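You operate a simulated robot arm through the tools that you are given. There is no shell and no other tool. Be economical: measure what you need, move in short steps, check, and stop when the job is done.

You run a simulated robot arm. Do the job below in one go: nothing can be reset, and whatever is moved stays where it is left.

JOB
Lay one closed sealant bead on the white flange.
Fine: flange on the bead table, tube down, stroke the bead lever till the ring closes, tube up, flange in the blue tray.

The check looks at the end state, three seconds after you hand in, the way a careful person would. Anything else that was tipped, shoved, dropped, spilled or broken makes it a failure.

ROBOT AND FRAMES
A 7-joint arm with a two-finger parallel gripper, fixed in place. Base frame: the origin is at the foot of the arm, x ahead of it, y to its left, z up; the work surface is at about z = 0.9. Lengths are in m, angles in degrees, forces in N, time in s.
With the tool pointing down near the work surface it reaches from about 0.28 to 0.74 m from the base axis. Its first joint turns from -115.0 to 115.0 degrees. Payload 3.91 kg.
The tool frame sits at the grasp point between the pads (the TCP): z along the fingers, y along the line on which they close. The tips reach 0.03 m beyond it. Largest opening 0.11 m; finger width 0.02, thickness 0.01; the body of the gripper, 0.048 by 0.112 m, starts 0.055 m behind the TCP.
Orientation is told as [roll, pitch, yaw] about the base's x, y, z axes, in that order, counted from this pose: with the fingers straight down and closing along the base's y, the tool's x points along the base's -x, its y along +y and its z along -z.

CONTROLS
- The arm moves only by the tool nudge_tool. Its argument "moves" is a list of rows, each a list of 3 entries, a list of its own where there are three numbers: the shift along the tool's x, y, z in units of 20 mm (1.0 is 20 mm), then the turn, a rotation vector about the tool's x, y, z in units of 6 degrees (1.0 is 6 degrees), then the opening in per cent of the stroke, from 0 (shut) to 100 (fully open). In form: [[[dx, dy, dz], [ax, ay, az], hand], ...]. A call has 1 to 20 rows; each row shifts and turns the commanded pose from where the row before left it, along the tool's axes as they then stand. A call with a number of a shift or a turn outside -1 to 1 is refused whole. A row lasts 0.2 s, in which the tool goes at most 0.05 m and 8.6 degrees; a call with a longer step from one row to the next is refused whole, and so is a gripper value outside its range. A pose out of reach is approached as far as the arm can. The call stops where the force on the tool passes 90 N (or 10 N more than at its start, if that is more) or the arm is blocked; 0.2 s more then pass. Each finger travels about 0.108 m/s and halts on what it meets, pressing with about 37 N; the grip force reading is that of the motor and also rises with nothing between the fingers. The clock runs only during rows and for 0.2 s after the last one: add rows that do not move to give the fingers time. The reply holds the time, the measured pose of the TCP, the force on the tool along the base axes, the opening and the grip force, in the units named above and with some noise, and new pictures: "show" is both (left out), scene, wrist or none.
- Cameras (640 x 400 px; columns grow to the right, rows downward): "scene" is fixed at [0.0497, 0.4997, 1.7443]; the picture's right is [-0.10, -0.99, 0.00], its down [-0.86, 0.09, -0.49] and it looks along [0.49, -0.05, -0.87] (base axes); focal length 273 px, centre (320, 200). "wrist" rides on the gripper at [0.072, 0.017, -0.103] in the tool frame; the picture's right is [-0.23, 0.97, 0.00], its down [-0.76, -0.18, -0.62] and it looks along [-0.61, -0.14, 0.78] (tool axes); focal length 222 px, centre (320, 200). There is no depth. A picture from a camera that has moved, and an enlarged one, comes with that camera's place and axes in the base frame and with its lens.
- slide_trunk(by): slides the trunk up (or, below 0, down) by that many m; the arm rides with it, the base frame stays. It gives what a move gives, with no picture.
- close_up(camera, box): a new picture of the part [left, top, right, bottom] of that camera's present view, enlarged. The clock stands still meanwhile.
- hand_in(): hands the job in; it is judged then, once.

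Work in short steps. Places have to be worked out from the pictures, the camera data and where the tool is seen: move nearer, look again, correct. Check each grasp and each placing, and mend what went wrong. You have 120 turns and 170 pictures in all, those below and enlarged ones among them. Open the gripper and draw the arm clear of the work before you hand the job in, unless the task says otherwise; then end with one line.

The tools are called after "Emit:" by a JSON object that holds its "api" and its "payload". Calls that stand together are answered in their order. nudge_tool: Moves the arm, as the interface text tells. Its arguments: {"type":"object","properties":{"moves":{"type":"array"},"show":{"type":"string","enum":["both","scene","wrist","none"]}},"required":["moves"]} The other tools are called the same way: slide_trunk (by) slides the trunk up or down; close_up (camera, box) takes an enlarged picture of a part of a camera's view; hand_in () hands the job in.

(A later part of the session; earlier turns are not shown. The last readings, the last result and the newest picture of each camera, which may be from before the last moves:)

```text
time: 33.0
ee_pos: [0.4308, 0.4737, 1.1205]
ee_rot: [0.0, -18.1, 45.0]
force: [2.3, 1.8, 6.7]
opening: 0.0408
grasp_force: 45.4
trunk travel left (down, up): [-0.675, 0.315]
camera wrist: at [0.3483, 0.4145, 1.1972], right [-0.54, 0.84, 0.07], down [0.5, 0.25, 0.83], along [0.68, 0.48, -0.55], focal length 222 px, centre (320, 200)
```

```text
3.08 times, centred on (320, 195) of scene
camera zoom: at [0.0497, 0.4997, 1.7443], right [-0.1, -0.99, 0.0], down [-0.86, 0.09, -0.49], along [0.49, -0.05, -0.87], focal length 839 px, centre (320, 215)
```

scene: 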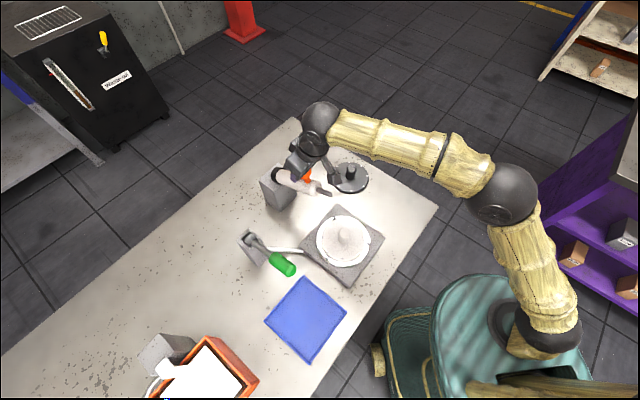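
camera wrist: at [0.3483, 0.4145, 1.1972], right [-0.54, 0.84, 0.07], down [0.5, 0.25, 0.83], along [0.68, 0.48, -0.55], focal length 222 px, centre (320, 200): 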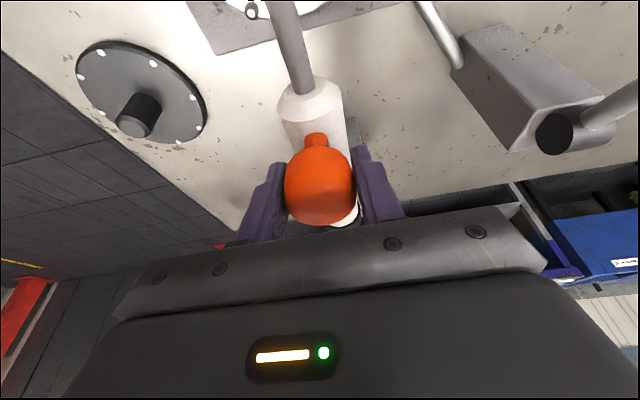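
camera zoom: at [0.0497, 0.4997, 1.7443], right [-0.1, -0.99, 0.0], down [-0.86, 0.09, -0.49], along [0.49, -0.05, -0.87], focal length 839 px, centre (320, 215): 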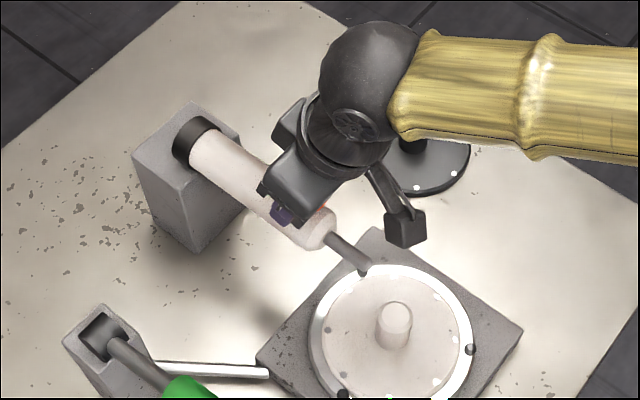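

Tube is about level now. Continue ~15° more and look at the nozzle against the flange.

Emit:
{"api": "nudge_tool", "payload": {"moves": [[[0.205, 0, 0.307], [0, 0, 0], 20], [[0.205, 0, 0.307], [0, 0, 0], 20], [[0.205, 0, 0.307], [0, 0, 0], 20], [[0.205, 0, 0.307], [0, 0, 0], 20], [[0.155, 0, 0.35], [0, 0, 0], 20], [[0.155, 0, 0.35], [0, 0, 0], 20], [[0, 0, 0], [0, 0, 0], 20]], "show": "wrist"}}

Emit:
{"api": "close_up", "payload": {"camera": "scene", "box": [260, 150, 400, 290]}}

```text
time: 34.6
ee_pos: [0.4236, 0.4659, 1.0772]
ee_rot: [0.1, -18.0, 45.1]
force: [3.3, -0.2, 7.8]
opening: 0.0409
grasp_force: 44.3
trunk travel left (down, up): [-0.675, 0.315]
camera wrist: at [0.3405, 0.4068, 1.1536], right [-0.54, 0.84, 0.07], down [0.5, 0.25, 0.83], along [0.68, 0.48, -0.56], focal length 222 px, centre (320, 200)
```

wrist: 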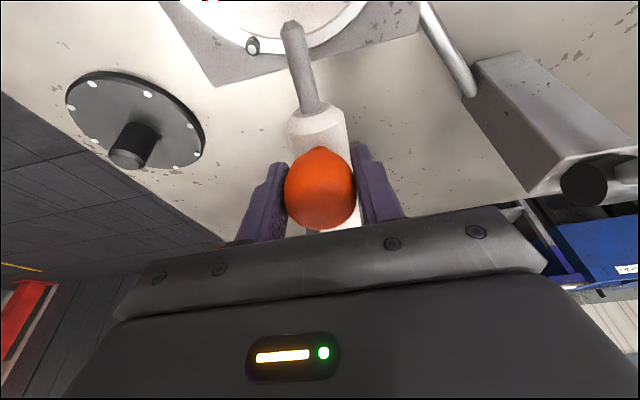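

```text
2.86 times, centred on (330, 220) of scene
camera zoom: at [0.0497, 0.4997, 1.7443], right [-0.1, -0.99, 0.0], down [-0.86, 0.09, -0.49], along [0.49, -0.05, -0.87], focal length 779 px, centre (291, 143)
```

zoom: 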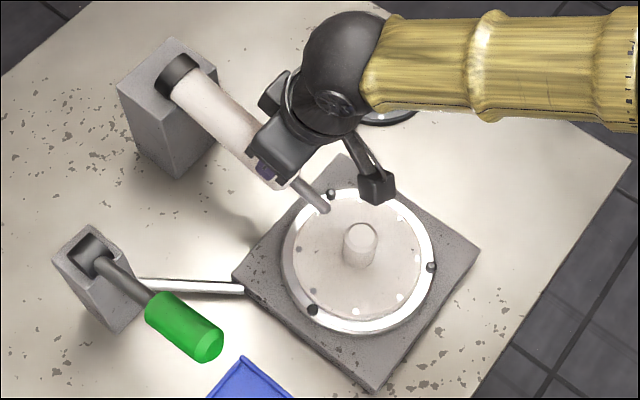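

Nozzle is approaching the flange rim. Continue down in small steps.

Emit:
{"api": "nudge_tool", "payload": {"moves": [[[0.12, 0, 0.24], [0, 0, 0], 20], [[0.11, 0, 0.24], [0, 0, 0], 20], [[0.1, 0, 0.24], [0, 0, 0], 20], [[0.09, 0, 0.24], [0, 0, 0], 20], [[0, 0, 0], [0, 0, 0], 20]], "show": "wrist"}}

Emit:
{"api": "close_up", "payload": {"camera": "scene", "box": [290, 180, 390, 280]}}

```text
time: 35.8
ee_pos: [0.4237, 0.4651, 1.0573]
ee_rot: [0.0, -18.1, 45.1]
force: [5.2, -1.0, 8.3]
opening: 0.0413
grasp_force: 44.9
trunk travel left (down, up): [-0.675, 0.315]
camera wrist: at [0.3397, 0.4059, 1.1332], right [-0.54, 0.84, 0.07], down [0.5, 0.25, 0.83], along [0.68, 0.48, -0.55], focal length 222 px, centre (320, 200)
```

wrist: 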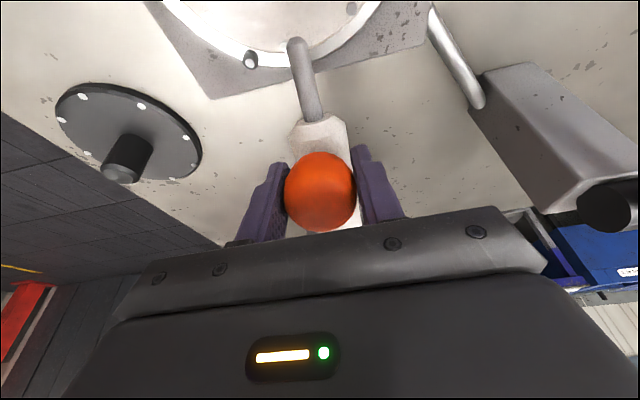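

```text
4.00 times, centred on (340, 230) of scene
camera zoom: at [0.0497, 0.4997, 1.7443], right [-0.1, -0.99, 0.0], down [-0.86, 0.09, -0.49], along [0.49, -0.05, -0.87], focal length 1091 px, centre (240, 80)
```

zoom: 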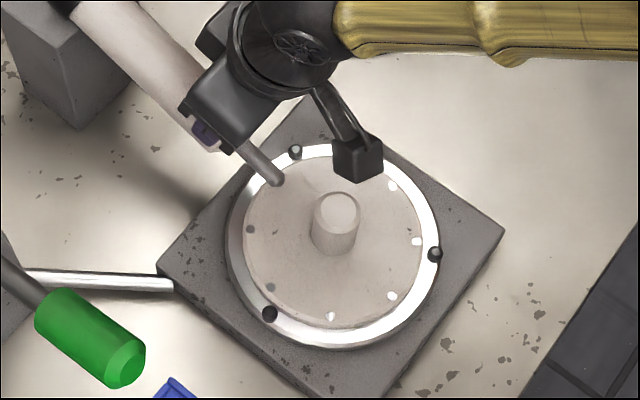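

Nozzle is close to the flange. Keep lowering in 3 mm steps, watching force.

Emit:
{"api": "nudge_tool", "payload": {"moves": [[[0.05, 0, 0.15], [0, 0, 0], 20], [[0.05, 0, 0.15], [0, 0, 0], 20], [[0, 0, 0], [0, 0, 0], 20]], "show": "none"}}

Emit:
{"api": "close_up", "payload": {"camera": "wrist", "box": [200, 0, 440, 150]}}

```text
time: 36.6
ee_pos: [0.4229, 0.4651, 1.0517]
ee_rot: [0.1, -18.0, 45.1]
force: [2.7, 0.5, 9.5]
opening: 0.0413
grasp_force: 44.7
trunk travel left (down, up): [-0.675, 0.315]
```

```text
2.67 times, centred on (320, 75) of wrist
camera zoom: at [0.3399, 0.4059, 1.1281], right [-0.54, 0.84, 0.07], down [0.5, 0.25, 0.83], along [0.68, 0.48, -0.55], focal length 592 px, centre (320, 533)
```

zoom: 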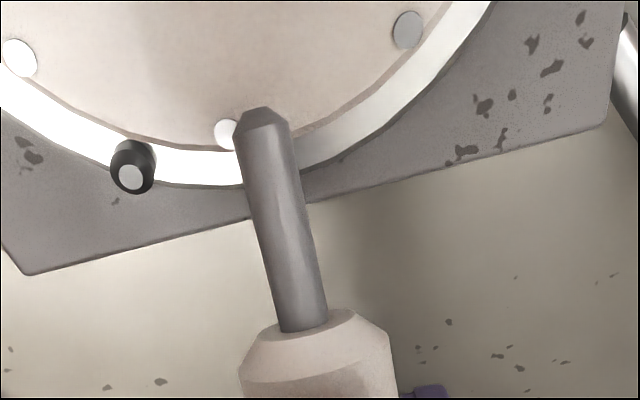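

No contact yet; continue 6 mm more.

Emit:
{"api": "nudge_tool", "payload": {"moves": [[[0.045, 0, 0.15], [0, 0, 0], 20], [[0.045, 0, 0.15], [0, 0, 0], 20], [[0, 0, 0], [0, 0, 0], 20]], "show": "none"}}

Emit:
{"api": "close_up", "payload": {"camera": "wrist", "box": [200, 0, 440, 150]}}

Emit:
{"api": "close_up", "payload": {"camera": "scene", "box": [290, 180, 390, 280]}}

```text
time: 37.4
ee_pos: [0.4223, 0.4649, 1.0501]
ee_rot: [0.0, -18.9, 45.2]
force: [2.6, 5.6, 41.1]
opening: 0.0414
grasp_force: 44.8
trunk travel left (down, up): [-0.675, 0.315]
```

```text
2.67 times, centred on (320, 75) of wrist
camera zoom: at [0.3394, 0.4053, 1.1257], right [-0.54, 0.84, 0.07], down [0.49, 0.24, 0.83], along [0.68, 0.49, -0.55], focal length 592 px, centre (320, 533)
```

zoom: 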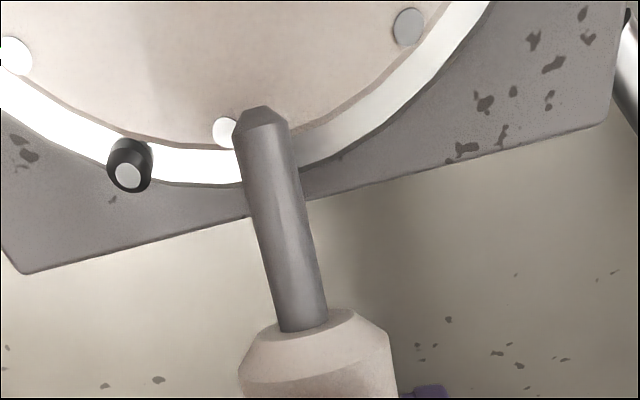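

```text
4.00 times, centred on (340, 230) of scene
camera zoom: at [0.0497, 0.4997, 1.7443], right [-0.1, -0.99, 0.0], down [-0.86, 0.09, -0.49], along [0.49, -0.05, -0.87], focal length 1091 px, centre (240, 80)
```

zoom: 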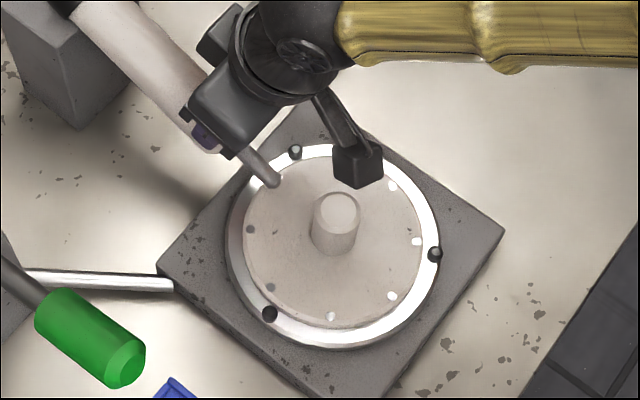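

Force jumped to 41 N: the tube is at its lower stop. Ease off, open, and draw back; then check whether it stays.

Emit:
{"api": "nudge_tool", "payload": {"moves": [[[-0.06, 0, -0.2], [0, 0, 0], 20], [[0, 0, 0], [0, 0, 0], 60], [[0, 0, 0], [0, 0, 0], 75], [[0, 0, -0.5], [0, 0, 0], 75], [[0, 0, -1], [0, 0, 0], 75], [[0, 0, -1], [0, 0, 0], 75], [[0, 0, -1], [0, 0, 0], 75], [[0, 0, -1], [0, 0, 0], 75], [[0, 0, 0], [0, 0, 0], 75]]}}

Emit:
{"api": "close_up", "payload": {"camera": "scene", "box": [240, 140, 400, 280]}}

```text
time: 39.4
ee_pos: [0.4036, 0.4435, 1.1357]
ee_rot: [-0.1, -18.1, 45.1]
force: [-0.8, -0.4, -0.3]
opening: 0.0827
grasp_force: 0.0
trunk travel left (down, up): [-0.675, 0.315]
camera wrist: at [0.3216, 0.3848, 1.2123], right [-0.54, 0.84, 0.07], down [0.5, 0.25, 0.83], along [0.68, 0.48, -0.56], focal length 222 px, centre (320, 200)
```

scene: 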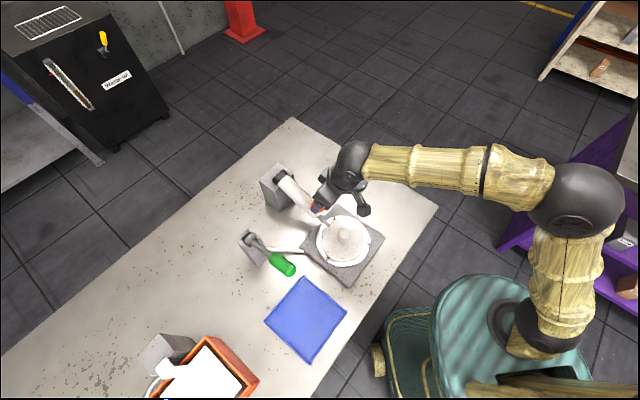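
wrist: 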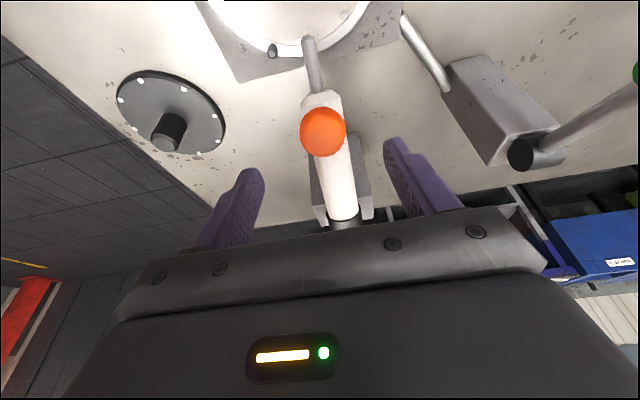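

```text
2.86 times, centred on (320, 210) of scene
camera zoom: at [0.0497, 0.4997, 1.7443], right [-0.1, -0.99, 0.0], down [-0.86, 0.09, -0.49], along [0.49, -0.05, -0.87], focal length 779 px, centre (320, 171)
```

zoom: 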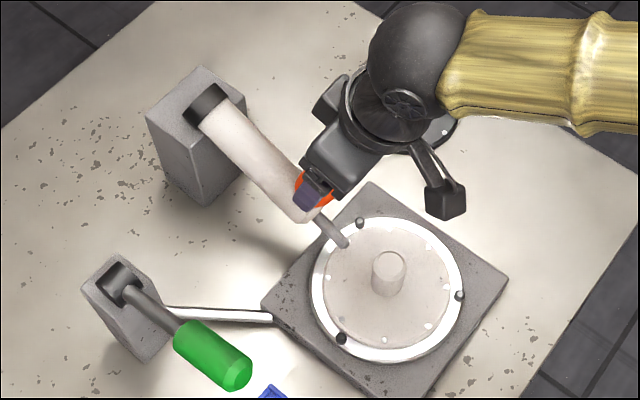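

The tube stays down. Now raise and move to above the green lever (grip centre ≈ (0.24, 0.567, 1.12)), stopping high for a check.

Emit:
{"api": "nudge_tool", "payload": {"moves": [[[-0.31, 0, -0.95], [0, 0, 0], 75], [[-0.31, 0, -0.95], [0, 0, 0], 75], [[-0.31, 0, -0.95], [0, 0, 0], 75], [[-0.31, 0, -0.95], [0, 0, 0], 75], [[-0.31, 0, -0.95], [0, 0, 0], 75], [[0.17, 0.9, -0.05], [0, 0, 0], 75], [[0.17, 0.9, -0.05], [0, 0, 0], 75], [[0.17, 0.9, -0.05], [0, 0, 0], 75], [[0.17, 0.9, -0.05], [0, 0, 0], 75], [[0.17, 0.9, -0.05], [0, 0, 0], 75], [[0.17, 0.9, -0.05], [0, 0, 0], 75], [[0.17, 0.9, -0.05], [0, 0, 0], 75], [[0.17, 0.9, -0.05], [0, 0, 0], 75], [[0.17, 0.9, -0.05], [0, 0, 0], 75], [[0.17, 0.9, -0.05], [0, 0, 0], 75], [[0.17, 0.9, -0.05], [0, 0, 0], 75], [[0, 0, 0], [0, 0, 0], 75]]}}

Emit:
{"api": "close_up", "payload": {"camera": "scene", "box": [200, 180, 360, 300]}}

```text
time: 43.0
ee_pos: [0.2364, 0.5568, 1.2326]
ee_rot: [0.0, -18.1, 45.1]
force: [-0.1, 0.7, -0.5]
opening: 0.0825
grasp_force: 0.2
trunk travel left (down, up): [-0.675, 0.315]
camera wrist: at [0.1534, 0.4992, 1.3095], right [-0.54, 0.84, 0.07], down [0.5, 0.25, 0.83], along [0.68, 0.48, -0.56], focal length 222 px, centre (320, 200)
```

scene: 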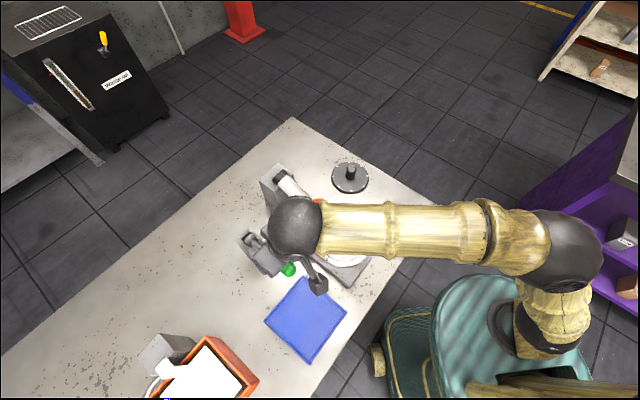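
wrist: 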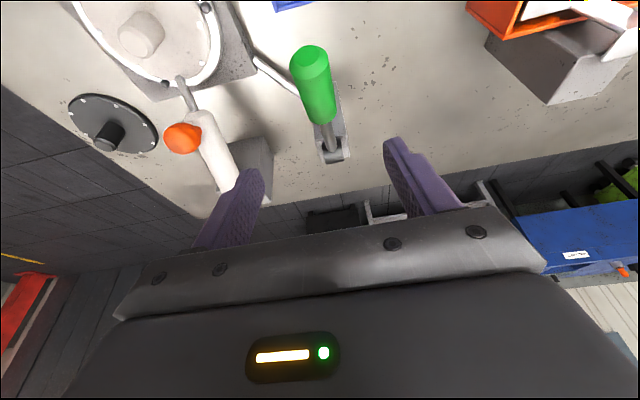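

```text
3.33 times, centred on (280, 240) of scene
camera zoom: at [0.0497, 0.4997, 1.7443], right [-0.1, -0.99, 0.0], down [-0.86, 0.09, -0.49], along [0.49, -0.05, -0.87], focal length 909 px, centre (453, 67)
```

zoom: 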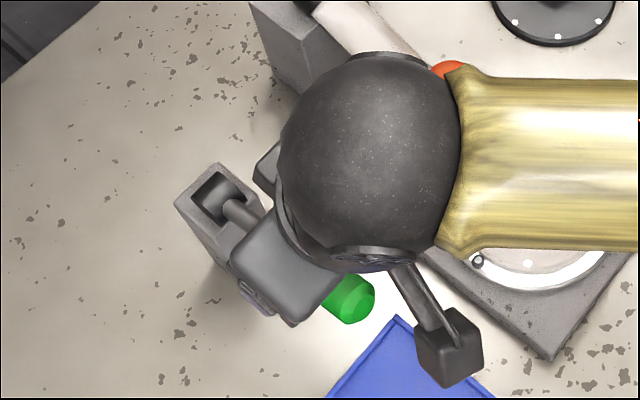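

Green grip centre confirmed at about (0.240, 0.568, 1.12). Lower around it and close.

Emit:
{"api": "nudge_tool", "payload": {"moves": [[[-0.41, 0.28, 0.13], [0, 0, 0], 75], [[0.263, 0, 0.808], [0, 0, 0], 75], [[0.263, 0, 0.808], [0, 0, 0], 75], [[0.263, 0, 0.808], [0, 0, 0], 75], [[0.263, 0, 0.808], [0, 0, 0], 75], [[0.263, 0, 0.808], [0, 0, 0], 75], [[0.263, 0, 0.808], [0, 0, 0], 75], [[0, 0, 0], [0, 0, 0], 75], [[0, 0, 0], [0, 0, 0], 40], [[0, 0, 0], [0, 0, 0], 15], [[0, 0, 0], [0, 0, 0], 15]]}}

Emit:
{"api": "close_up", "payload": {"camera": "wrist", "box": [80, 0, 480, 250]}}

```text
time: 45.4
ee_pos: [0.2402, 0.5655, 1.1311]
ee_rot: [-0.1, -18.1, 45.0]
force: [7.1, -11.8, -2.3]
opening: 0.0308
grasp_force: 44.9
trunk travel left (down, up): [-0.675, 0.315]
camera wrist: at [0.1574, 0.5069, 1.2072], right [-0.54, 0.84, 0.07], down [0.5, 0.25, 0.83], along [0.68, 0.48, -0.56], focal length 222 px, centre (320, 200)
```

scene: 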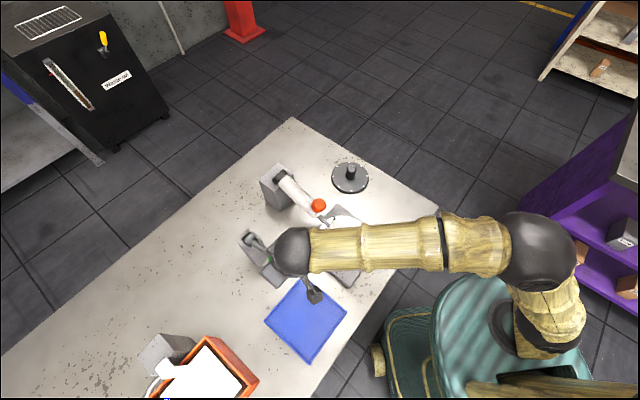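
wrist: 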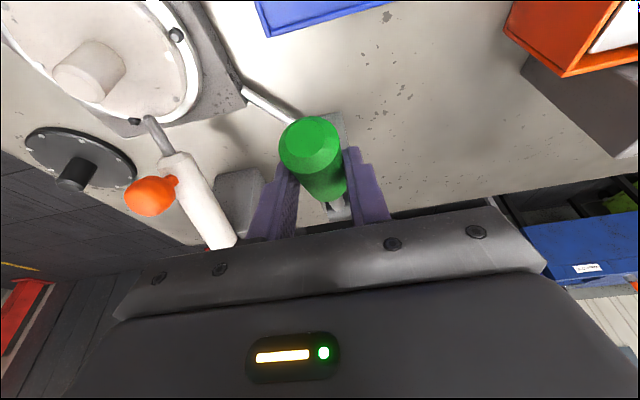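

```text
1.60 times, centred on (280, 125) of wrist
camera zoom: at [0.1574, 0.5069, 1.2072], right [-0.54, 0.84, 0.07], down [0.5, 0.25, 0.83], along [0.68, 0.48, -0.56], focal length 355 px, centre (384, 320)
```

zoom: 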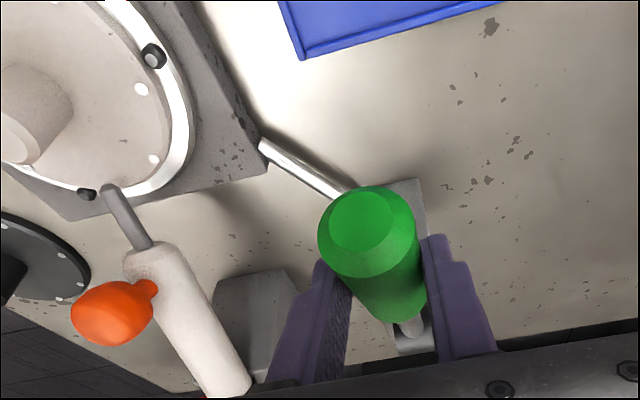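

Grip is on (31 mm) with a slight side load; I'll shift a hair and stroke down the first 10°, watching the turntable.

Emit:
{"api": "nudge_tool", "payload": {"moves": [[[0, -0.08, 0], [0, 0, 0], 15], [[0.243, 0, 0.338], [0, 0, 0], 15], [[0.243, 0, 0.338], [0, 0, 0], 15], [[0.243, 0, 0.338], [0, 0, 0], 15], [[0, 0, 0], [0, 0, 0], 15]], "show": "wrist"}}

```text
time: 46.6
ee_pos: [0.2363, 0.5615, 1.1081]
ee_rot: [0.3, -18.2, 45.1]
force: [11.4, 8.4, 10.1]
opening: 0.0309
grasp_force: 44.8
trunk travel left (down, up): [-0.675, 0.315]
camera wrist: at [0.1534, 0.5021, 1.1849], right [-0.54, 0.84, 0.07], down [0.5, 0.25, 0.83], along [0.68, 0.48, -0.55], focal length 222 px, centre (320, 200)
```

wrist: 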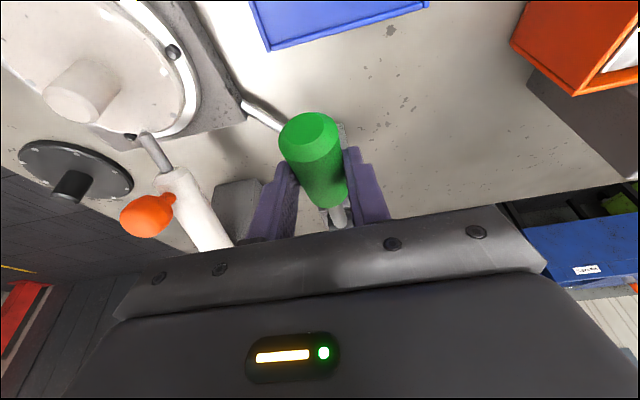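

The lever moves freely. Continue the stroke downward.

Emit:
{"api": "nudge_tool", "payload": {"moves": [[[0.12, 0, 0.39], [0, 0, 0], 15], [[0.12, 0, 0.39], [0, 0, 0], 15], [[0.12, 0, 0.39], [0, 0, 0], 15], [[0.1, 0, 0.4], [0, 0, 0], 15], [[0.1, 0, 0.4], [0, 0, 0], 15], [[0.1, 0, 0.4], [0, 0, 0], 15], [[0, 0, 0], [0, 0, 0], 15]]}}

Emit:
{"api": "close_up", "payload": {"camera": "wrist", "box": [0, 0, 320, 200]}}

```text
time: 48.2
ee_pos: [0.235, 0.5598, 1.0689]
ee_rot: [0.5, -19.2, 44.9]
force: [14.7, -11.1, 64.6]
opening: 0.0312
grasp_force: 44.7
trunk travel left (down, up): [-0.675, 0.315]
camera wrist: at [0.1514, 0.4995, 1.1441], right [-0.54, 0.84, 0.08], down [0.49, 0.23, 0.84], along [0.68, 0.49, -0.54], focal length 222 px, centre (320, 200)
```

scene: 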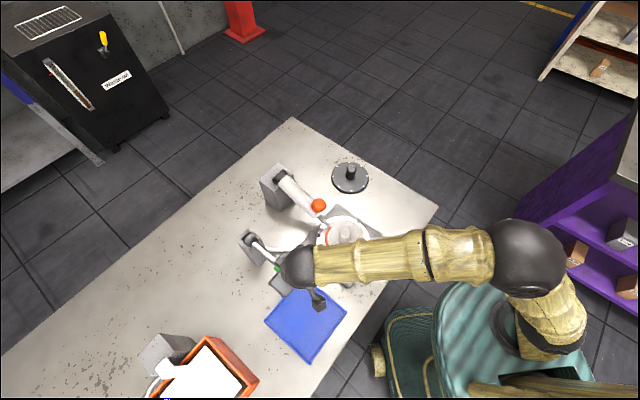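
wrist: 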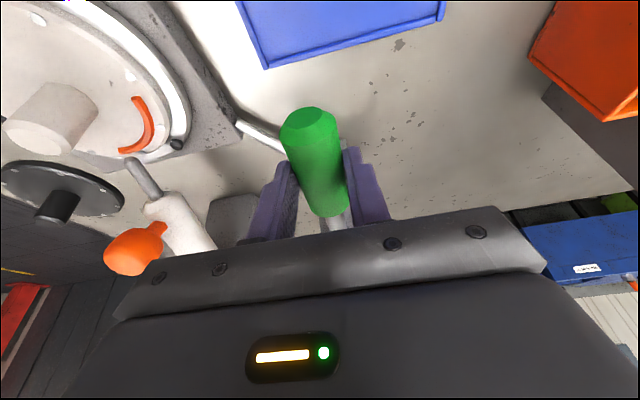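

```text
2.00 times, centred on (160, 100) of wrist
camera zoom: at [0.1514, 0.4995, 1.1441], right [-0.54, 0.84, 0.08], down [0.49, 0.23, 0.84], along [0.68, 0.49, -0.54], focal length 444 px, centre (640, 400)
```

zoom: 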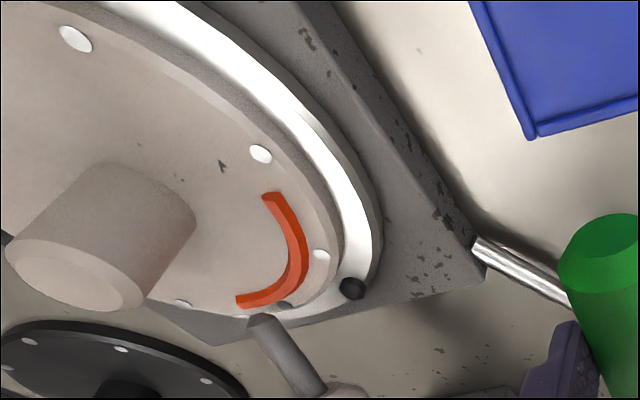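

A bead arc of roughly 50° was laid; the lever hit its bottom stop at z≈1.07. Now raise the lever back by the reverse path.

Emit:
{"api": "nudge_tool", "payload": {"moves": [[[-0.1, 0, -0.4], [0, 0, 0], 15], [[-0.1, 0, -0.4], [0, 0, 0], 15], [[-0.1, 0, -0.4], [0, 0, 0], 15], [[-0.14, 0, -0.39], [0, 0, 0], 15], [[-0.14, 0, -0.39], [0, 0, 0], 15], [[-0.14, 0, -0.39], [0, 0, 0], 15], [[-0.23, 0, -0.34], [0, 0, 0], 15], [[-0.23, 0, -0.34], [0, 0, 0], 15], [[-0.23, 0, -0.34], [0, 0, 0], 15], [[0, 0, 0], [0, 0, 0], 15]], "show": "wrist"}}

```text
time: 50.4
ee_pos: [0.2398, 0.5647, 1.1292]
ee_rot: [0.0, -18.0, 45.1]
force: [3.6, -14.8, -12.7]
opening: 0.0308
grasp_force: 44.4
trunk travel left (down, up): [-0.675, 0.315]
camera wrist: at [0.1571, 0.5063, 1.2069], right [-0.54, 0.84, 0.07], down [0.5, 0.25, 0.83], along [0.68, 0.48, -0.56], focal length 222 px, centre (320, 200)
```

wrist: 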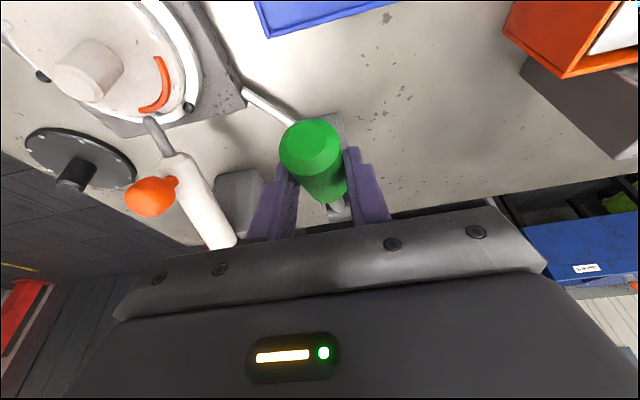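

The ratchet held. Run a full down-up stroke in one call.

Emit:
{"api": "nudge_tool", "payload": {"moves": [[[0.23, 0, 0.34], [0, 0, 0], 15], [[0.23, 0, 0.34], [0, 0, 0], 15], [[0.23, 0, 0.34], [0, 0, 0], 15], [[0.14, 0, 0.39], [0, 0, 0], 15], [[0.14, 0, 0.39], [0, 0, 0], 15], [[0.14, 0, 0.39], [0, 0, 0], 15], [[0.1, 0, 0.4], [0, 0, 0], 15], [[0.1, 0, 0.4], [0, 0, 0], 15], [[0.09, 0, 0.32], [0, 0, 0], 15], [[0, 0, 0], [0, 0, 0], 15], [[-0.09, 0, -0.32], [0, 0, 0], 15], [[-0.1, 0, -0.4], [0, 0, 0], 15], [[-0.1, 0, -0.4], [0, 0, 0], 15], [[-0.14, 0, -0.39], [0, 0, 0], 15], [[-0.14, 0, -0.39], [0, 0, 0], 15], [[-0.14, 0, -0.39], [0, 0, 0], 15], [[-0.23, 0, -0.34], [0, 0, 0], 15], [[-0.23, 0, -0.34], [0, 0, 0], 15], [[-0.23, 0, -0.34], [0, 0, 0], 15], [[0, 0, 0], [0, 0, 0], 15]], "show": "wrist"}}

Emit:
{"api": "close_up", "payload": {"camera": "wrist", "box": [0, 0, 240, 150]}}

```text
time: 54.6
ee_pos: [0.2394, 0.5658, 1.129]
ee_rot: [-0.2, -17.8, 45.2]
force: [3.6, -18.8, -19.6]
opening: 0.031
grasp_force: 45.0
trunk travel left (down, up): [-0.675, 0.315]
camera wrist: at [0.1572, 0.5068, 1.2071], right [-0.54, 0.84, 0.07], down [0.5, 0.26, 0.83], along [0.68, 0.48, -0.56], focal length 222 px, centre (320, 200)
```

wrist: 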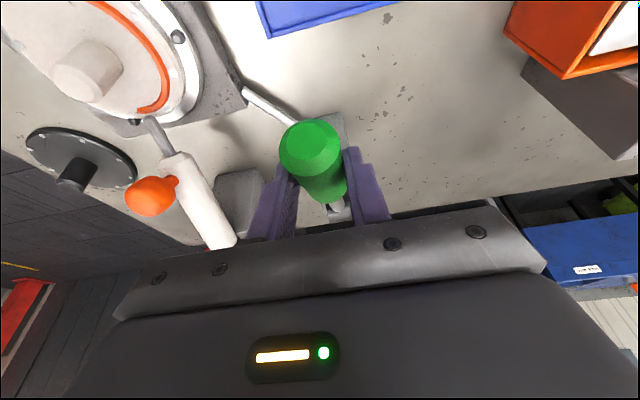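

```text
2.67 times, centred on (120, 75) of wrist
camera zoom: at [0.1572, 0.5068, 1.2071], right [-0.54, 0.84, 0.07], down [0.5, 0.26, 0.83], along [0.68, 0.48, -0.56], focal length 592 px, centre (853, 533)
```

zoom: 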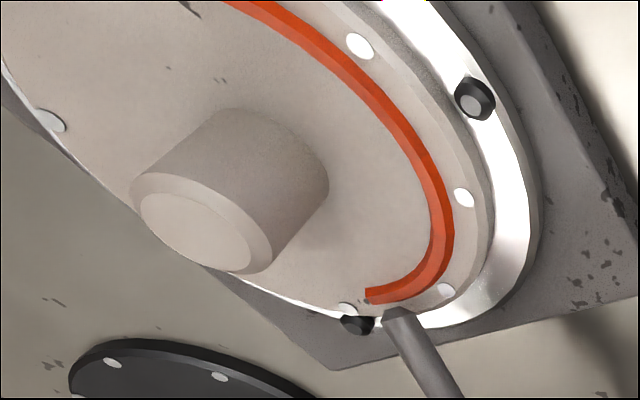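

Second stroke roughly doubled the arc. Another stroke.

Emit:
{"api": "nudge_tool", "payload": {"moves": [[[0.23, -0.1, 0.34], [0, 0, 0], 15], [[0.23, 0, 0.34], [0, 0, 0], 15], [[0.23, 0, 0.34], [0, 0, 0], 15], [[0.14, 0, 0.39], [0, 0, 0], 15], [[0.14, 0, 0.39], [0, 0, 0], 15], [[0.14, 0, 0.39], [0, 0, 0], 15], [[0.1, 0, 0.4], [0, 0, 0], 15], [[0.1, 0, 0.4], [0, 0, 0], 15], [[0.09, 0, 0.32], [0, 0, 0], 15], [[0, 0, 0], [0, 0, 0], 15], [[-0.09, 0, -0.32], [0, 0, 0], 15], [[-0.1, 0, -0.4], [0, 0, 0], 15], [[-0.1, 0, -0.4], [0, 0, 0], 15], [[-0.14, 0, -0.39], [0, 0, 0], 15], [[-0.14, 0, -0.39], [0, 0, 0], 15], [[-0.14, 0, -0.39], [0, 0, 0], 15], [[-0.23, 0, -0.34], [0, 0, 0], 15], [[-0.23, 0, -0.34], [0, 0, 0], 15], [[-0.23, 0, -0.3], [0, 0, 0], 15], [[0, 0, 0], [0, 0, 0], 15]], "show": "wrist"}}

Emit:
{"api": "close_up", "payload": {"camera": "scene", "box": [290, 190, 400, 290]}}

```text
time: 58.8
ee_pos: [0.2401, 0.5647, 1.131]
ee_rot: [0.0, -17.9, 45.3]
force: [-6.6, -17.4, -15.0]
opening: 0.031
grasp_force: 44.6
trunk travel left (down, up): [-0.675, 0.315]
camera wrist: at [0.1571, 0.5063, 1.2067], right [-0.54, 0.84, 0.07], down [0.5, 0.25, 0.83], along [0.68, 0.48, -0.56], focal length 222 px, centre (320, 200)
```

wrist: 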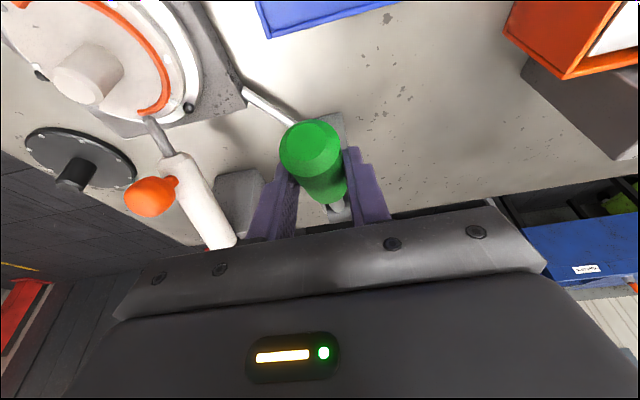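

```text
4.00 times, centred on (345, 240) of scene
camera zoom: at [0.0497, 0.4997, 1.7443], right [-0.1, -0.99, 0.0], down [-0.86, 0.09, -0.49], along [0.49, -0.05, -0.87], focal length 1091 px, centre (220, 40)
```

zoom: 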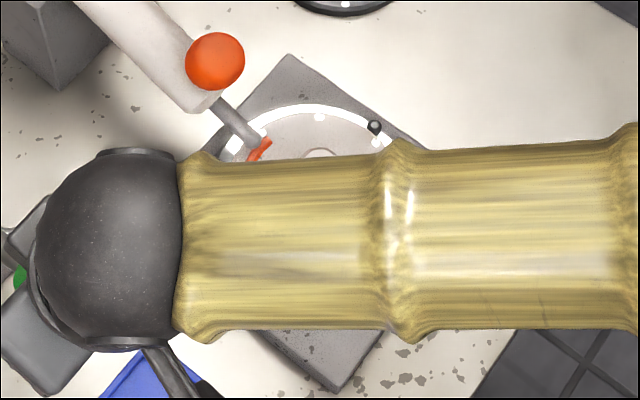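

Peg pattern repeats every two strokes, so each stroke is 60°; six close the ring. Strokes 4 and 5 now.

Emit:
{"api": "nudge_tool", "payload": {"moves": [[[0.23, -0.05, 0.34], [0, 0, 0], 15], [[0.23, 0, 0.34], [0, 0, 0], 15], [[0.23, 0, 0.34], [0, 0, 0], 15], [[0.14, 0, 0.39], [0, 0, 0], 15], [[0.14, 0, 0.39], [0, 0, 0], 15], [[0.14, 0, 0.39], [0, 0, 0], 15], [[0.1, 0, 0.4], [0, 0, 0], 15], [[0.1, 0, 0.4], [0, 0, 0], 15], [[0.09, 0, 0.32], [0, 0, 0], 15], [[0, 0, 0], [0, 0, 0], 15], [[-0.09, 0, -0.32], [0, 0, 0], 15], [[-0.1, 0, -0.4], [0, 0, 0], 15], [[-0.1, 0, -0.4], [0, 0, 0], 15], [[-0.14, 0, -0.39], [0, 0, 0], 15], [[-0.14, 0, -0.39], [0, 0, 0], 15], [[-0.14, 0, -0.39], [0, 0, 0], 15], [[-0.23, 0, -0.34], [0, 0, 0], 15], [[-0.23, 0, -0.34], [0, 0, 0], 15], [[-0.23, 0, -0.34], [0, 0, 0], 15], [[0, 0, 0], [0, 0, 0], 15]], "show": "wrist"}}

Emit:
{"api": "nudge_tool", "payload": {"moves": [[[0.23, 0, 0.34], [0, 0, 0], 15], [[0.23, 0, 0.34], [0, 0, 0], 15], [[0.23, 0, 0.34], [0, 0, 0], 15], [[0.14, 0, 0.39], [0, 0, 0], 15], [[0.14, 0, 0.39], [0, 0, 0], 15], [[0.14, 0, 0.39], [0, 0, 0], 15], [[0.1, 0, 0.4], [0, 0, 0], 15], [[0.1, 0, 0.4], [0, 0, 0], 15], [[0.09, 0, 0.32], [0, 0, 0], 15], [[0, 0, 0], [0, 0, 0], 15], [[-0.09, 0, -0.32], [0, 0, 0], 15], [[-0.1, 0, -0.4], [0, 0, 0], 15], [[-0.1, 0, -0.4], [0, 0, 0], 15], [[-0.14, 0, -0.39], [0, 0, 0], 15], [[-0.14, 0, -0.39], [0, 0, 0], 15], [[-0.14, 0, -0.39], [0, 0, 0], 15], [[-0.23, 0, -0.34], [0, 0, 0], 15], [[-0.23, 0, -0.34], [0, 0, 0], 15], [[-0.23, 0, -0.34], [0, 0, 0], 15], [[0, 0, 0], [0, 0, 0], 15]], "show": "wrist"}}

Emit:
{"api": "close_up", "payload": {"camera": "wrist", "box": [0, 0, 240, 150]}}

```text
time: 63.0
ee_pos: [0.2401, 0.5648, 1.1291]
ee_rot: [-0.1, -18.0, 45.2]
force: [-7.5, -4.1, -10.0]
opening: 0.0309
grasp_force: 44.7
trunk travel left (down, up): [-0.675, 0.315]
camera wrist: at [0.1571, 0.5062, 1.2056], right [-0.54, 0.84, 0.07], down [0.5, 0.25, 0.83], along [0.68, 0.48, -0.56], focal length 222 px, centre (320, 200)
```

wrist: 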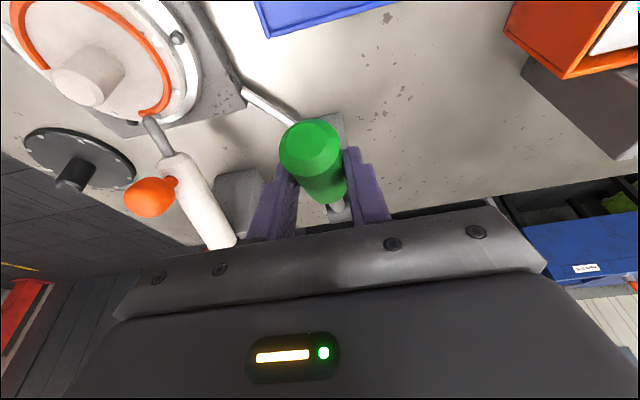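

```text
time: 67.2
ee_pos: [0.2391, 0.5654, 1.1274]
ee_rot: [0.0, -18.0, 45.2]
force: [-11.3, -5.4, -11.4]
opening: 0.0309
grasp_force: 44.9
trunk travel left (down, up): [-0.675, 0.315]
camera wrist: at [0.1573, 0.5064, 1.2056], right [-0.54, 0.84, 0.07], down [0.5, 0.25, 0.83], along [0.68, 0.48, -0.56], focal length 222 px, centre (320, 200)
```

wrist: 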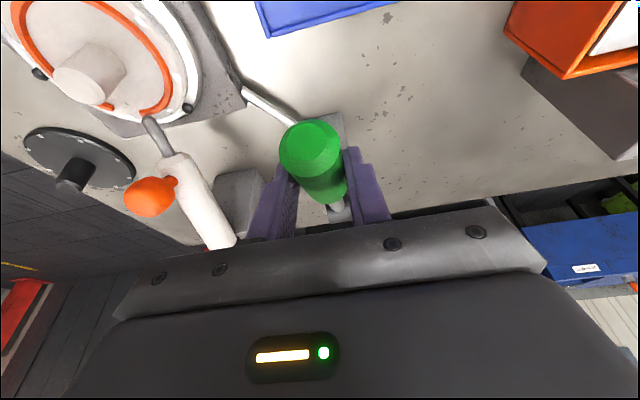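

```text
2.67 times, centred on (120, 75) of wrist
camera zoom: at [0.1573, 0.5064, 1.2056], right [-0.54, 0.84, 0.07], down [0.5, 0.25, 0.83], along [0.68, 0.48, -0.56], focal length 592 px, centre (853, 533)
```

zoom: 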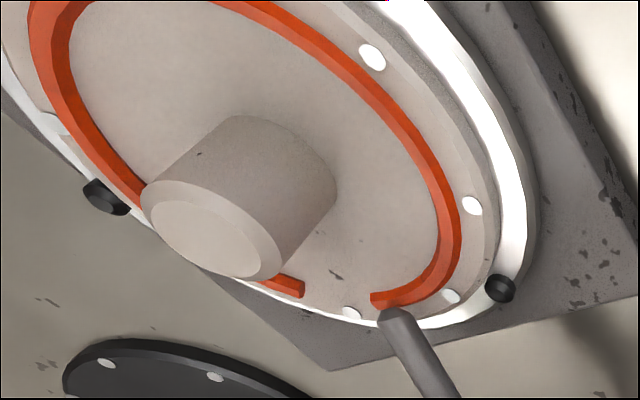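

One gap under a stroke remains. Stroke 6.

Emit:
{"api": "nudge_tool", "payload": {"moves": [[[0.23, 0, 0.34], [0, 0, 0], 15], [[0.23, 0, 0.34], [0, 0, 0], 15], [[0.23, 0, 0.34], [0, 0, 0], 15], [[0.14, 0, 0.39], [0, 0, 0], 15], [[0.14, 0, 0.39], [0, 0, 0], 15], [[0.14, 0, 0.39], [0, 0, 0], 15], [[0.1, 0, 0.4], [0, 0, 0], 15], [[0.1, 0, 0.4], [0, 0, 0], 15], [[0.09, 0, 0.32], [0, 0, 0], 15], [[0, 0, 0], [0, 0, 0], 15], [[-0.09, 0, -0.32], [0, 0, 0], 15], [[-0.1, 0, -0.4], [0, 0, 0], 15], [[-0.1, 0, -0.4], [0, 0, 0], 15], [[-0.14, 0, -0.39], [0, 0, 0], 15], [[-0.14, 0, -0.39], [0, 0, 0], 15], [[-0.14, 0, -0.39], [0, 0, 0], 15], [[-0.23, 0, -0.34], [0, 0, 0], 15], [[-0.23, 0, -0.34], [0, 0, 0], 15], [[-0.2, 0, -0.3], [0, 0, 0], 15], [[0, 0, 0], [0, 0, 0], 15]], "show": "wrist"}}

Emit:
{"api": "close_up", "payload": {"camera": "wrist", "box": [0, 0, 240, 150]}}

```text
time: 71.4
ee_pos: [0.2408, 0.5655, 1.1286]
ee_rot: [-0.1, -18.0, 45.2]
force: [-8.1, -0.1, -13.9]
opening: 0.031
grasp_force: 44.8
trunk travel left (down, up): [-0.675, 0.315]
camera wrist: at [0.1573, 0.5064, 1.2055], right [-0.54, 0.84, 0.07], down [0.5, 0.25, 0.83], along [0.68, 0.48, -0.56], focal length 222 px, centre (320, 200)
```

wrist: 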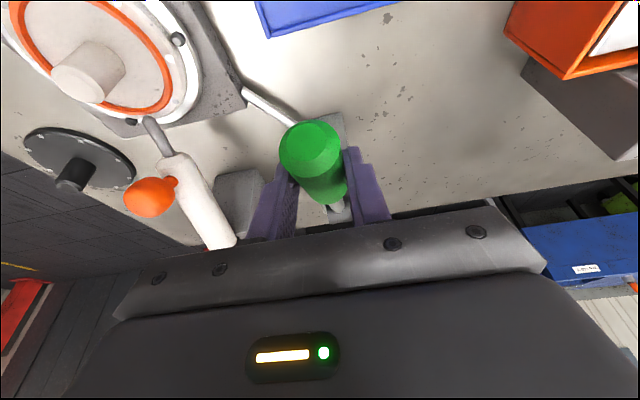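

```text
2.67 times, centred on (120, 75) of wrist
camera zoom: at [0.1573, 0.5064, 1.2055], right [-0.54, 0.84, 0.07], down [0.5, 0.25, 0.83], along [0.68, 0.48, -0.56], focal length 592 px, centre (853, 533)
```

zoom: 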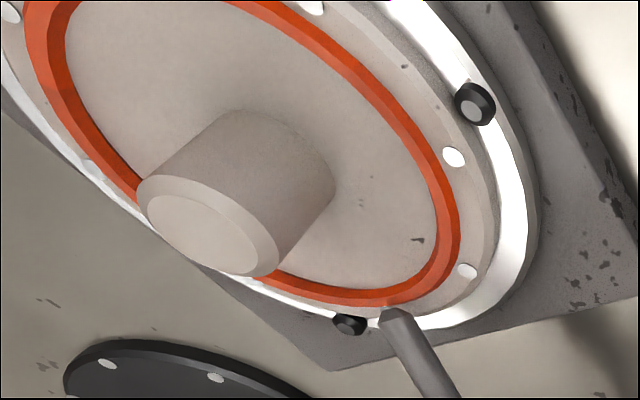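

The ring is closed. Release the lever and retreat up.

Emit:
{"api": "nudge_tool", "payload": {"moves": [[[0.03, 0, 0.08], [0, 0, 0], 15], [[0, 0, 0], [0, 0, 0], 50], [[0, 0, 0], [0, 0, 0], 80], [[0, 0, -0.5], [0, 0, 0], 80], [[-0.2, 0, -0.97], [0, 0, 0], 80], [[-0.31, 0, -0.95], [0, 0, 0], 80], [[-0.31, 0, -0.95], [0, 0, 0], 80], [[-0.31, 0, -0.95], [0, 0, 0], 80], [[-0.31, 0, -0.95], [0, 0, 0], 80], [[0, 0, 0], [0, 0, 0], 80]]}}

```text
time: 73.6
ee_pos: [0.2379, 0.5607, 1.2354]
ee_rot: [0.0, -18.0, 45.1]
force: [-0.9, -0.5, -1.2]
opening: 0.0883
grasp_force: 0.0
trunk travel left (down, up): [-0.675, 0.315]
camera wrist: at [0.1559, 0.5016, 1.3119], right [-0.54, 0.84, 0.07], down [0.5, 0.25, 0.83], along [0.68, 0.48, -0.56], focal length 222 px, centre (320, 200)
```

scene: 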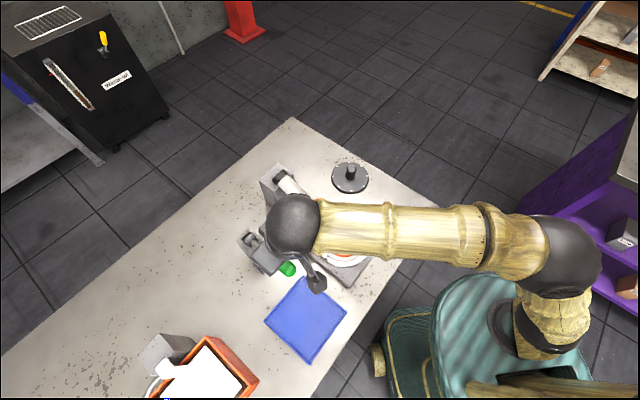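
wrist: 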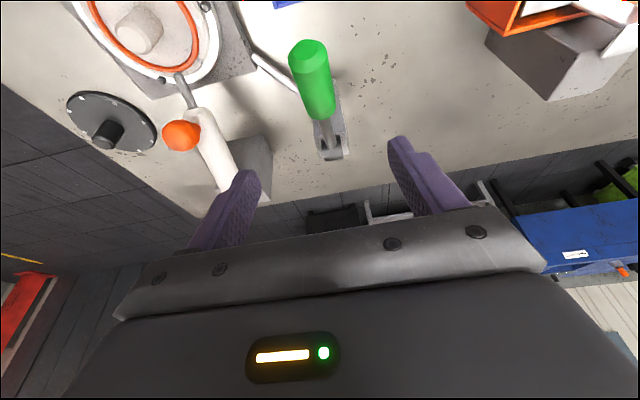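

Now return to the ball handle via the reverse path.

Emit:
{"api": "nudge_tool", "payload": {"moves": [[[-0.148, -0.91, 0.048], [0, 0, 0], 80], [[-0.148, -0.91, 0.048], [0, 0, 0], 80], [[-0.148, -0.91, 0.048], [0, 0, 0], 80], [[-0.148, -0.91, 0.048], [0, 0, 0], 80], [[-0.148, -0.91, 0.048], [0, 0, 0], 80], [[-0.148, -0.91, 0.048], [0, 0, 0], 80], [[-0.148, -0.91, 0.048], [0, 0, 0], 80], [[-0.148, -0.91, 0.048], [0, 0, 0], 80], [[-0.148, -0.91, 0.048], [0, 0, 0], 80], [[-0.148, -0.91, 0.048], [0, 0, 0], 80], [[-0.148, -0.91, 0.048], [0, 0, 0], 80], [[0.31, 0, 0.95], [0, 0, 0], 80], [[0.31, 0, 0.95], [0, 0, 0], 80], [[0.31, 0, 0.95], [0, 0, 0], 80], [[0.31, 0, 0.95], [0, 0, 0], 80], [[0.31, 0, 0.95], [0, 0, 0], 80], [[0, 0, 0], [0, 0, 0], 80]]}}

```text
time: 77.2
ee_pos: [0.4019, 0.4457, 1.1356]
ee_rot: [0.0, -18.1, 45.1]
force: [0.8, 0.9, 0.2]
opening: 0.0878
grasp_force: 0.0
trunk travel left (down, up): [-0.675, 0.315]
camera wrist: at [0.3198, 0.386, 1.2124], right [-0.54, 0.84, 0.07], down [0.5, 0.25, 0.83], along [0.68, 0.48, -0.56], focal length 222 px, centre (320, 200)
```

scene: 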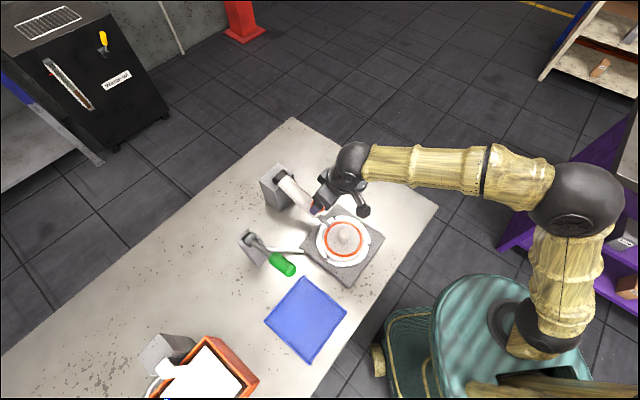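
wrist: 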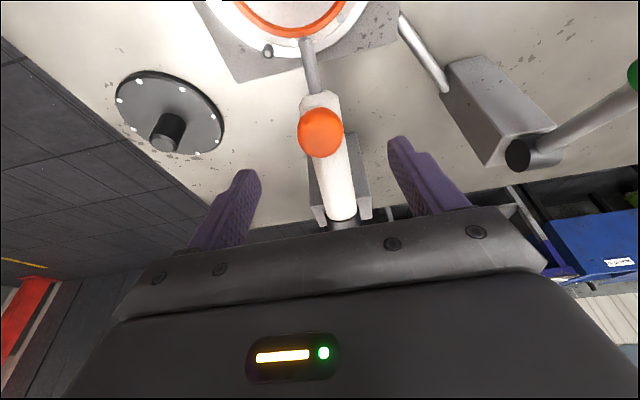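

Ball is at the expected place. Advance along the tool axis and grip it.

Emit:
{"api": "nudge_tool", "payload": {"moves": [[[0, -0.05, 0.88], [0, 0, 0], 80], [[0, -0.05, 0.88], [0, 0, 0], 80], [[0, -0.03, 0.88], [0, 0, 0], 80], [[0, 0, 0.88], [0, 0, 0], 80], [[0, 0, 0.88], [0, 0, 0], 80], [[0, 0, 0], [0, 0, 0], 80], [[0, 0, 0], [0, 0, 0], 40], [[0, 0, 0], [0, 0, 0], 20], [[0, 0, 0], [0, 0, 0], 20]], "show": "wrist"}}

```text
time: 79.2
ee_pos: [0.4221, 0.4651, 1.052]
ee_rot: [0.1, -18.1, 45.3]
force: [-11.8, 13.1, -1.8]
opening: 0.0409
grasp_force: 44.5
trunk travel left (down, up): [-0.675, 0.315]
camera wrist: at [0.34, 0.4058, 1.1289], right [-0.54, 0.84, 0.07], down [0.5, 0.25, 0.83], along [0.68, 0.48, -0.56], focal length 222 px, centre (320, 200)
```

wrist: 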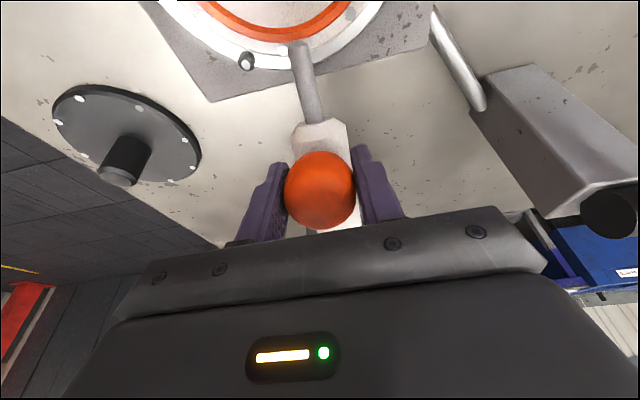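

Gripped. Raise the tube along the reverse arc, first half.

Emit:
{"api": "nudge_tool", "payload": {"moves": [[[-0.137, 0.08, -0.358], [0, 0, 0], 20], [[-0.137, 0, -0.358], [0, 0, 0], 20], [[-0.137, 0, -0.358], [0, 0, 0], 20], [[-0.137, 0, -0.358], [0, 0, 0], 20], [[-0.197, 0, -0.329], [0, 0, 0], 20], [[-0.197, 0, -0.329], [0, 0, 0], 20], [[-0.197, 0, -0.329], [0, 0, 0], 20], [[-0.197, 0, -0.329], [0, 0, 0], 20], [[-0.25, 0, -0.289], [0, 0, 0], 20], [[-0.25, 0, -0.289], [0, 0, 0], 20], [[0, 0, 0], [0, 0, 0], 20]], "show": "wrist"}}

```text
time: 81.6
ee_pos: [0.4316, 0.4749, 1.1287]
ee_rot: [-0.1, -18.0, 45.1]
force: [-9.5, 3.0, -11.1]
opening: 0.0414
grasp_force: 44.8
trunk travel left (down, up): [-0.675, 0.315]
camera wrist: at [0.3495, 0.4159, 1.2046], right [-0.54, 0.84, 0.07], down [0.5, 0.25, 0.83], along [0.68, 0.48, -0.56], focal length 222 px, centre (320, 200)
```

wrist: 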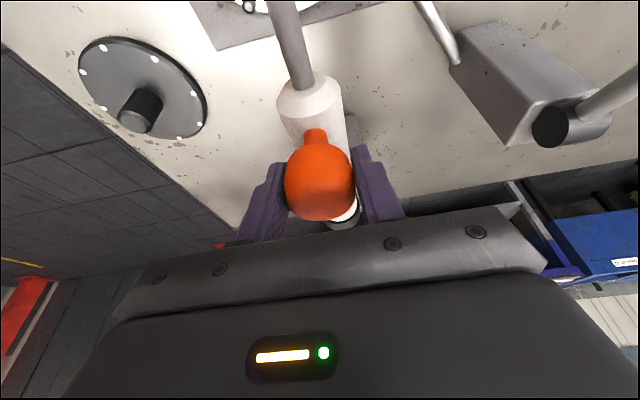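

Following well. Second half of the arc.

Emit:
{"api": "nudge_tool", "payload": {"moves": [[[-0.25, 0, -0.289], [0, 0, 0], 20], [[-0.25, 0, -0.289], [0, 0, 0], 20], [[-0.298, 0, -0.242], [0, 0, 0], 20], [[-0.298, 0, -0.242], [0, 0, 0], 20], [[-0.298, 0, -0.242], [0, 0, 0], 20], [[-0.298, 0, -0.242], [0, 0, 0], 20], [[-0.354, 0, -0.204], [0, 0, 0], 20], [[-0.354, 0, -0.204], [0, 0, 0], 20], [[0, 0, 0], [0, 0, 0], 20]], "show": "wrist"}}

```text
time: 83.6
ee_pos: [0.4556, 0.4986, 1.1761]
ee_rot: [0.0, -17.9, 45.3]
force: [-7.2, 4.5, -16.1]
opening: 0.0414
grasp_force: 45.1
trunk travel left (down, up): [-0.675, 0.315]
camera wrist: at [0.373, 0.4392, 1.2539], right [-0.54, 0.84, 0.07], down [0.5, 0.25, 0.83], along [0.68, 0.48, -0.56], focal length 222 px, centre (320, 200)
```

wrist: 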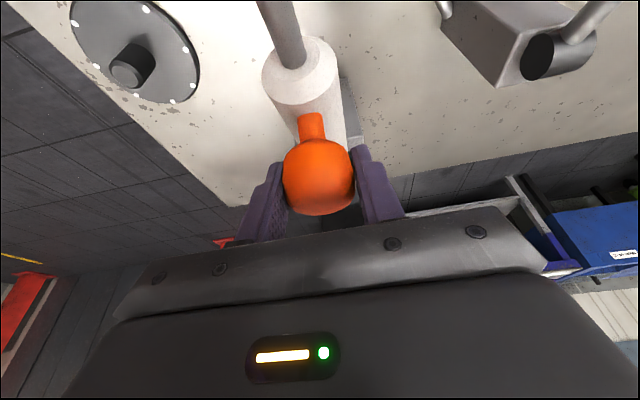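

Nearly back at the original up position; push a few mm more until it meets the stop.

Emit:
{"api": "nudge_tool", "payload": {"moves": [[[-0.354, 0, -0.204], [0, 0, 0], 20], [[-0.2, 0, -0.1], [0, 0, 0], 20], [[-0.1, 0, -0.05], [0, 0, 0], 20], [[0, 0, 0], [0, 0, 0], 20]], "show": "none"}}

```text
time: 84.6
ee_pos: [0.4615, 0.5034, 1.1849]
ee_rot: [0.0, -17.4, 45.2]
force: [-18.6, -9.0, -35.6]
opening: 0.0413
grasp_force: 45.1
trunk travel left (down, up): [-0.675, 0.315]
```

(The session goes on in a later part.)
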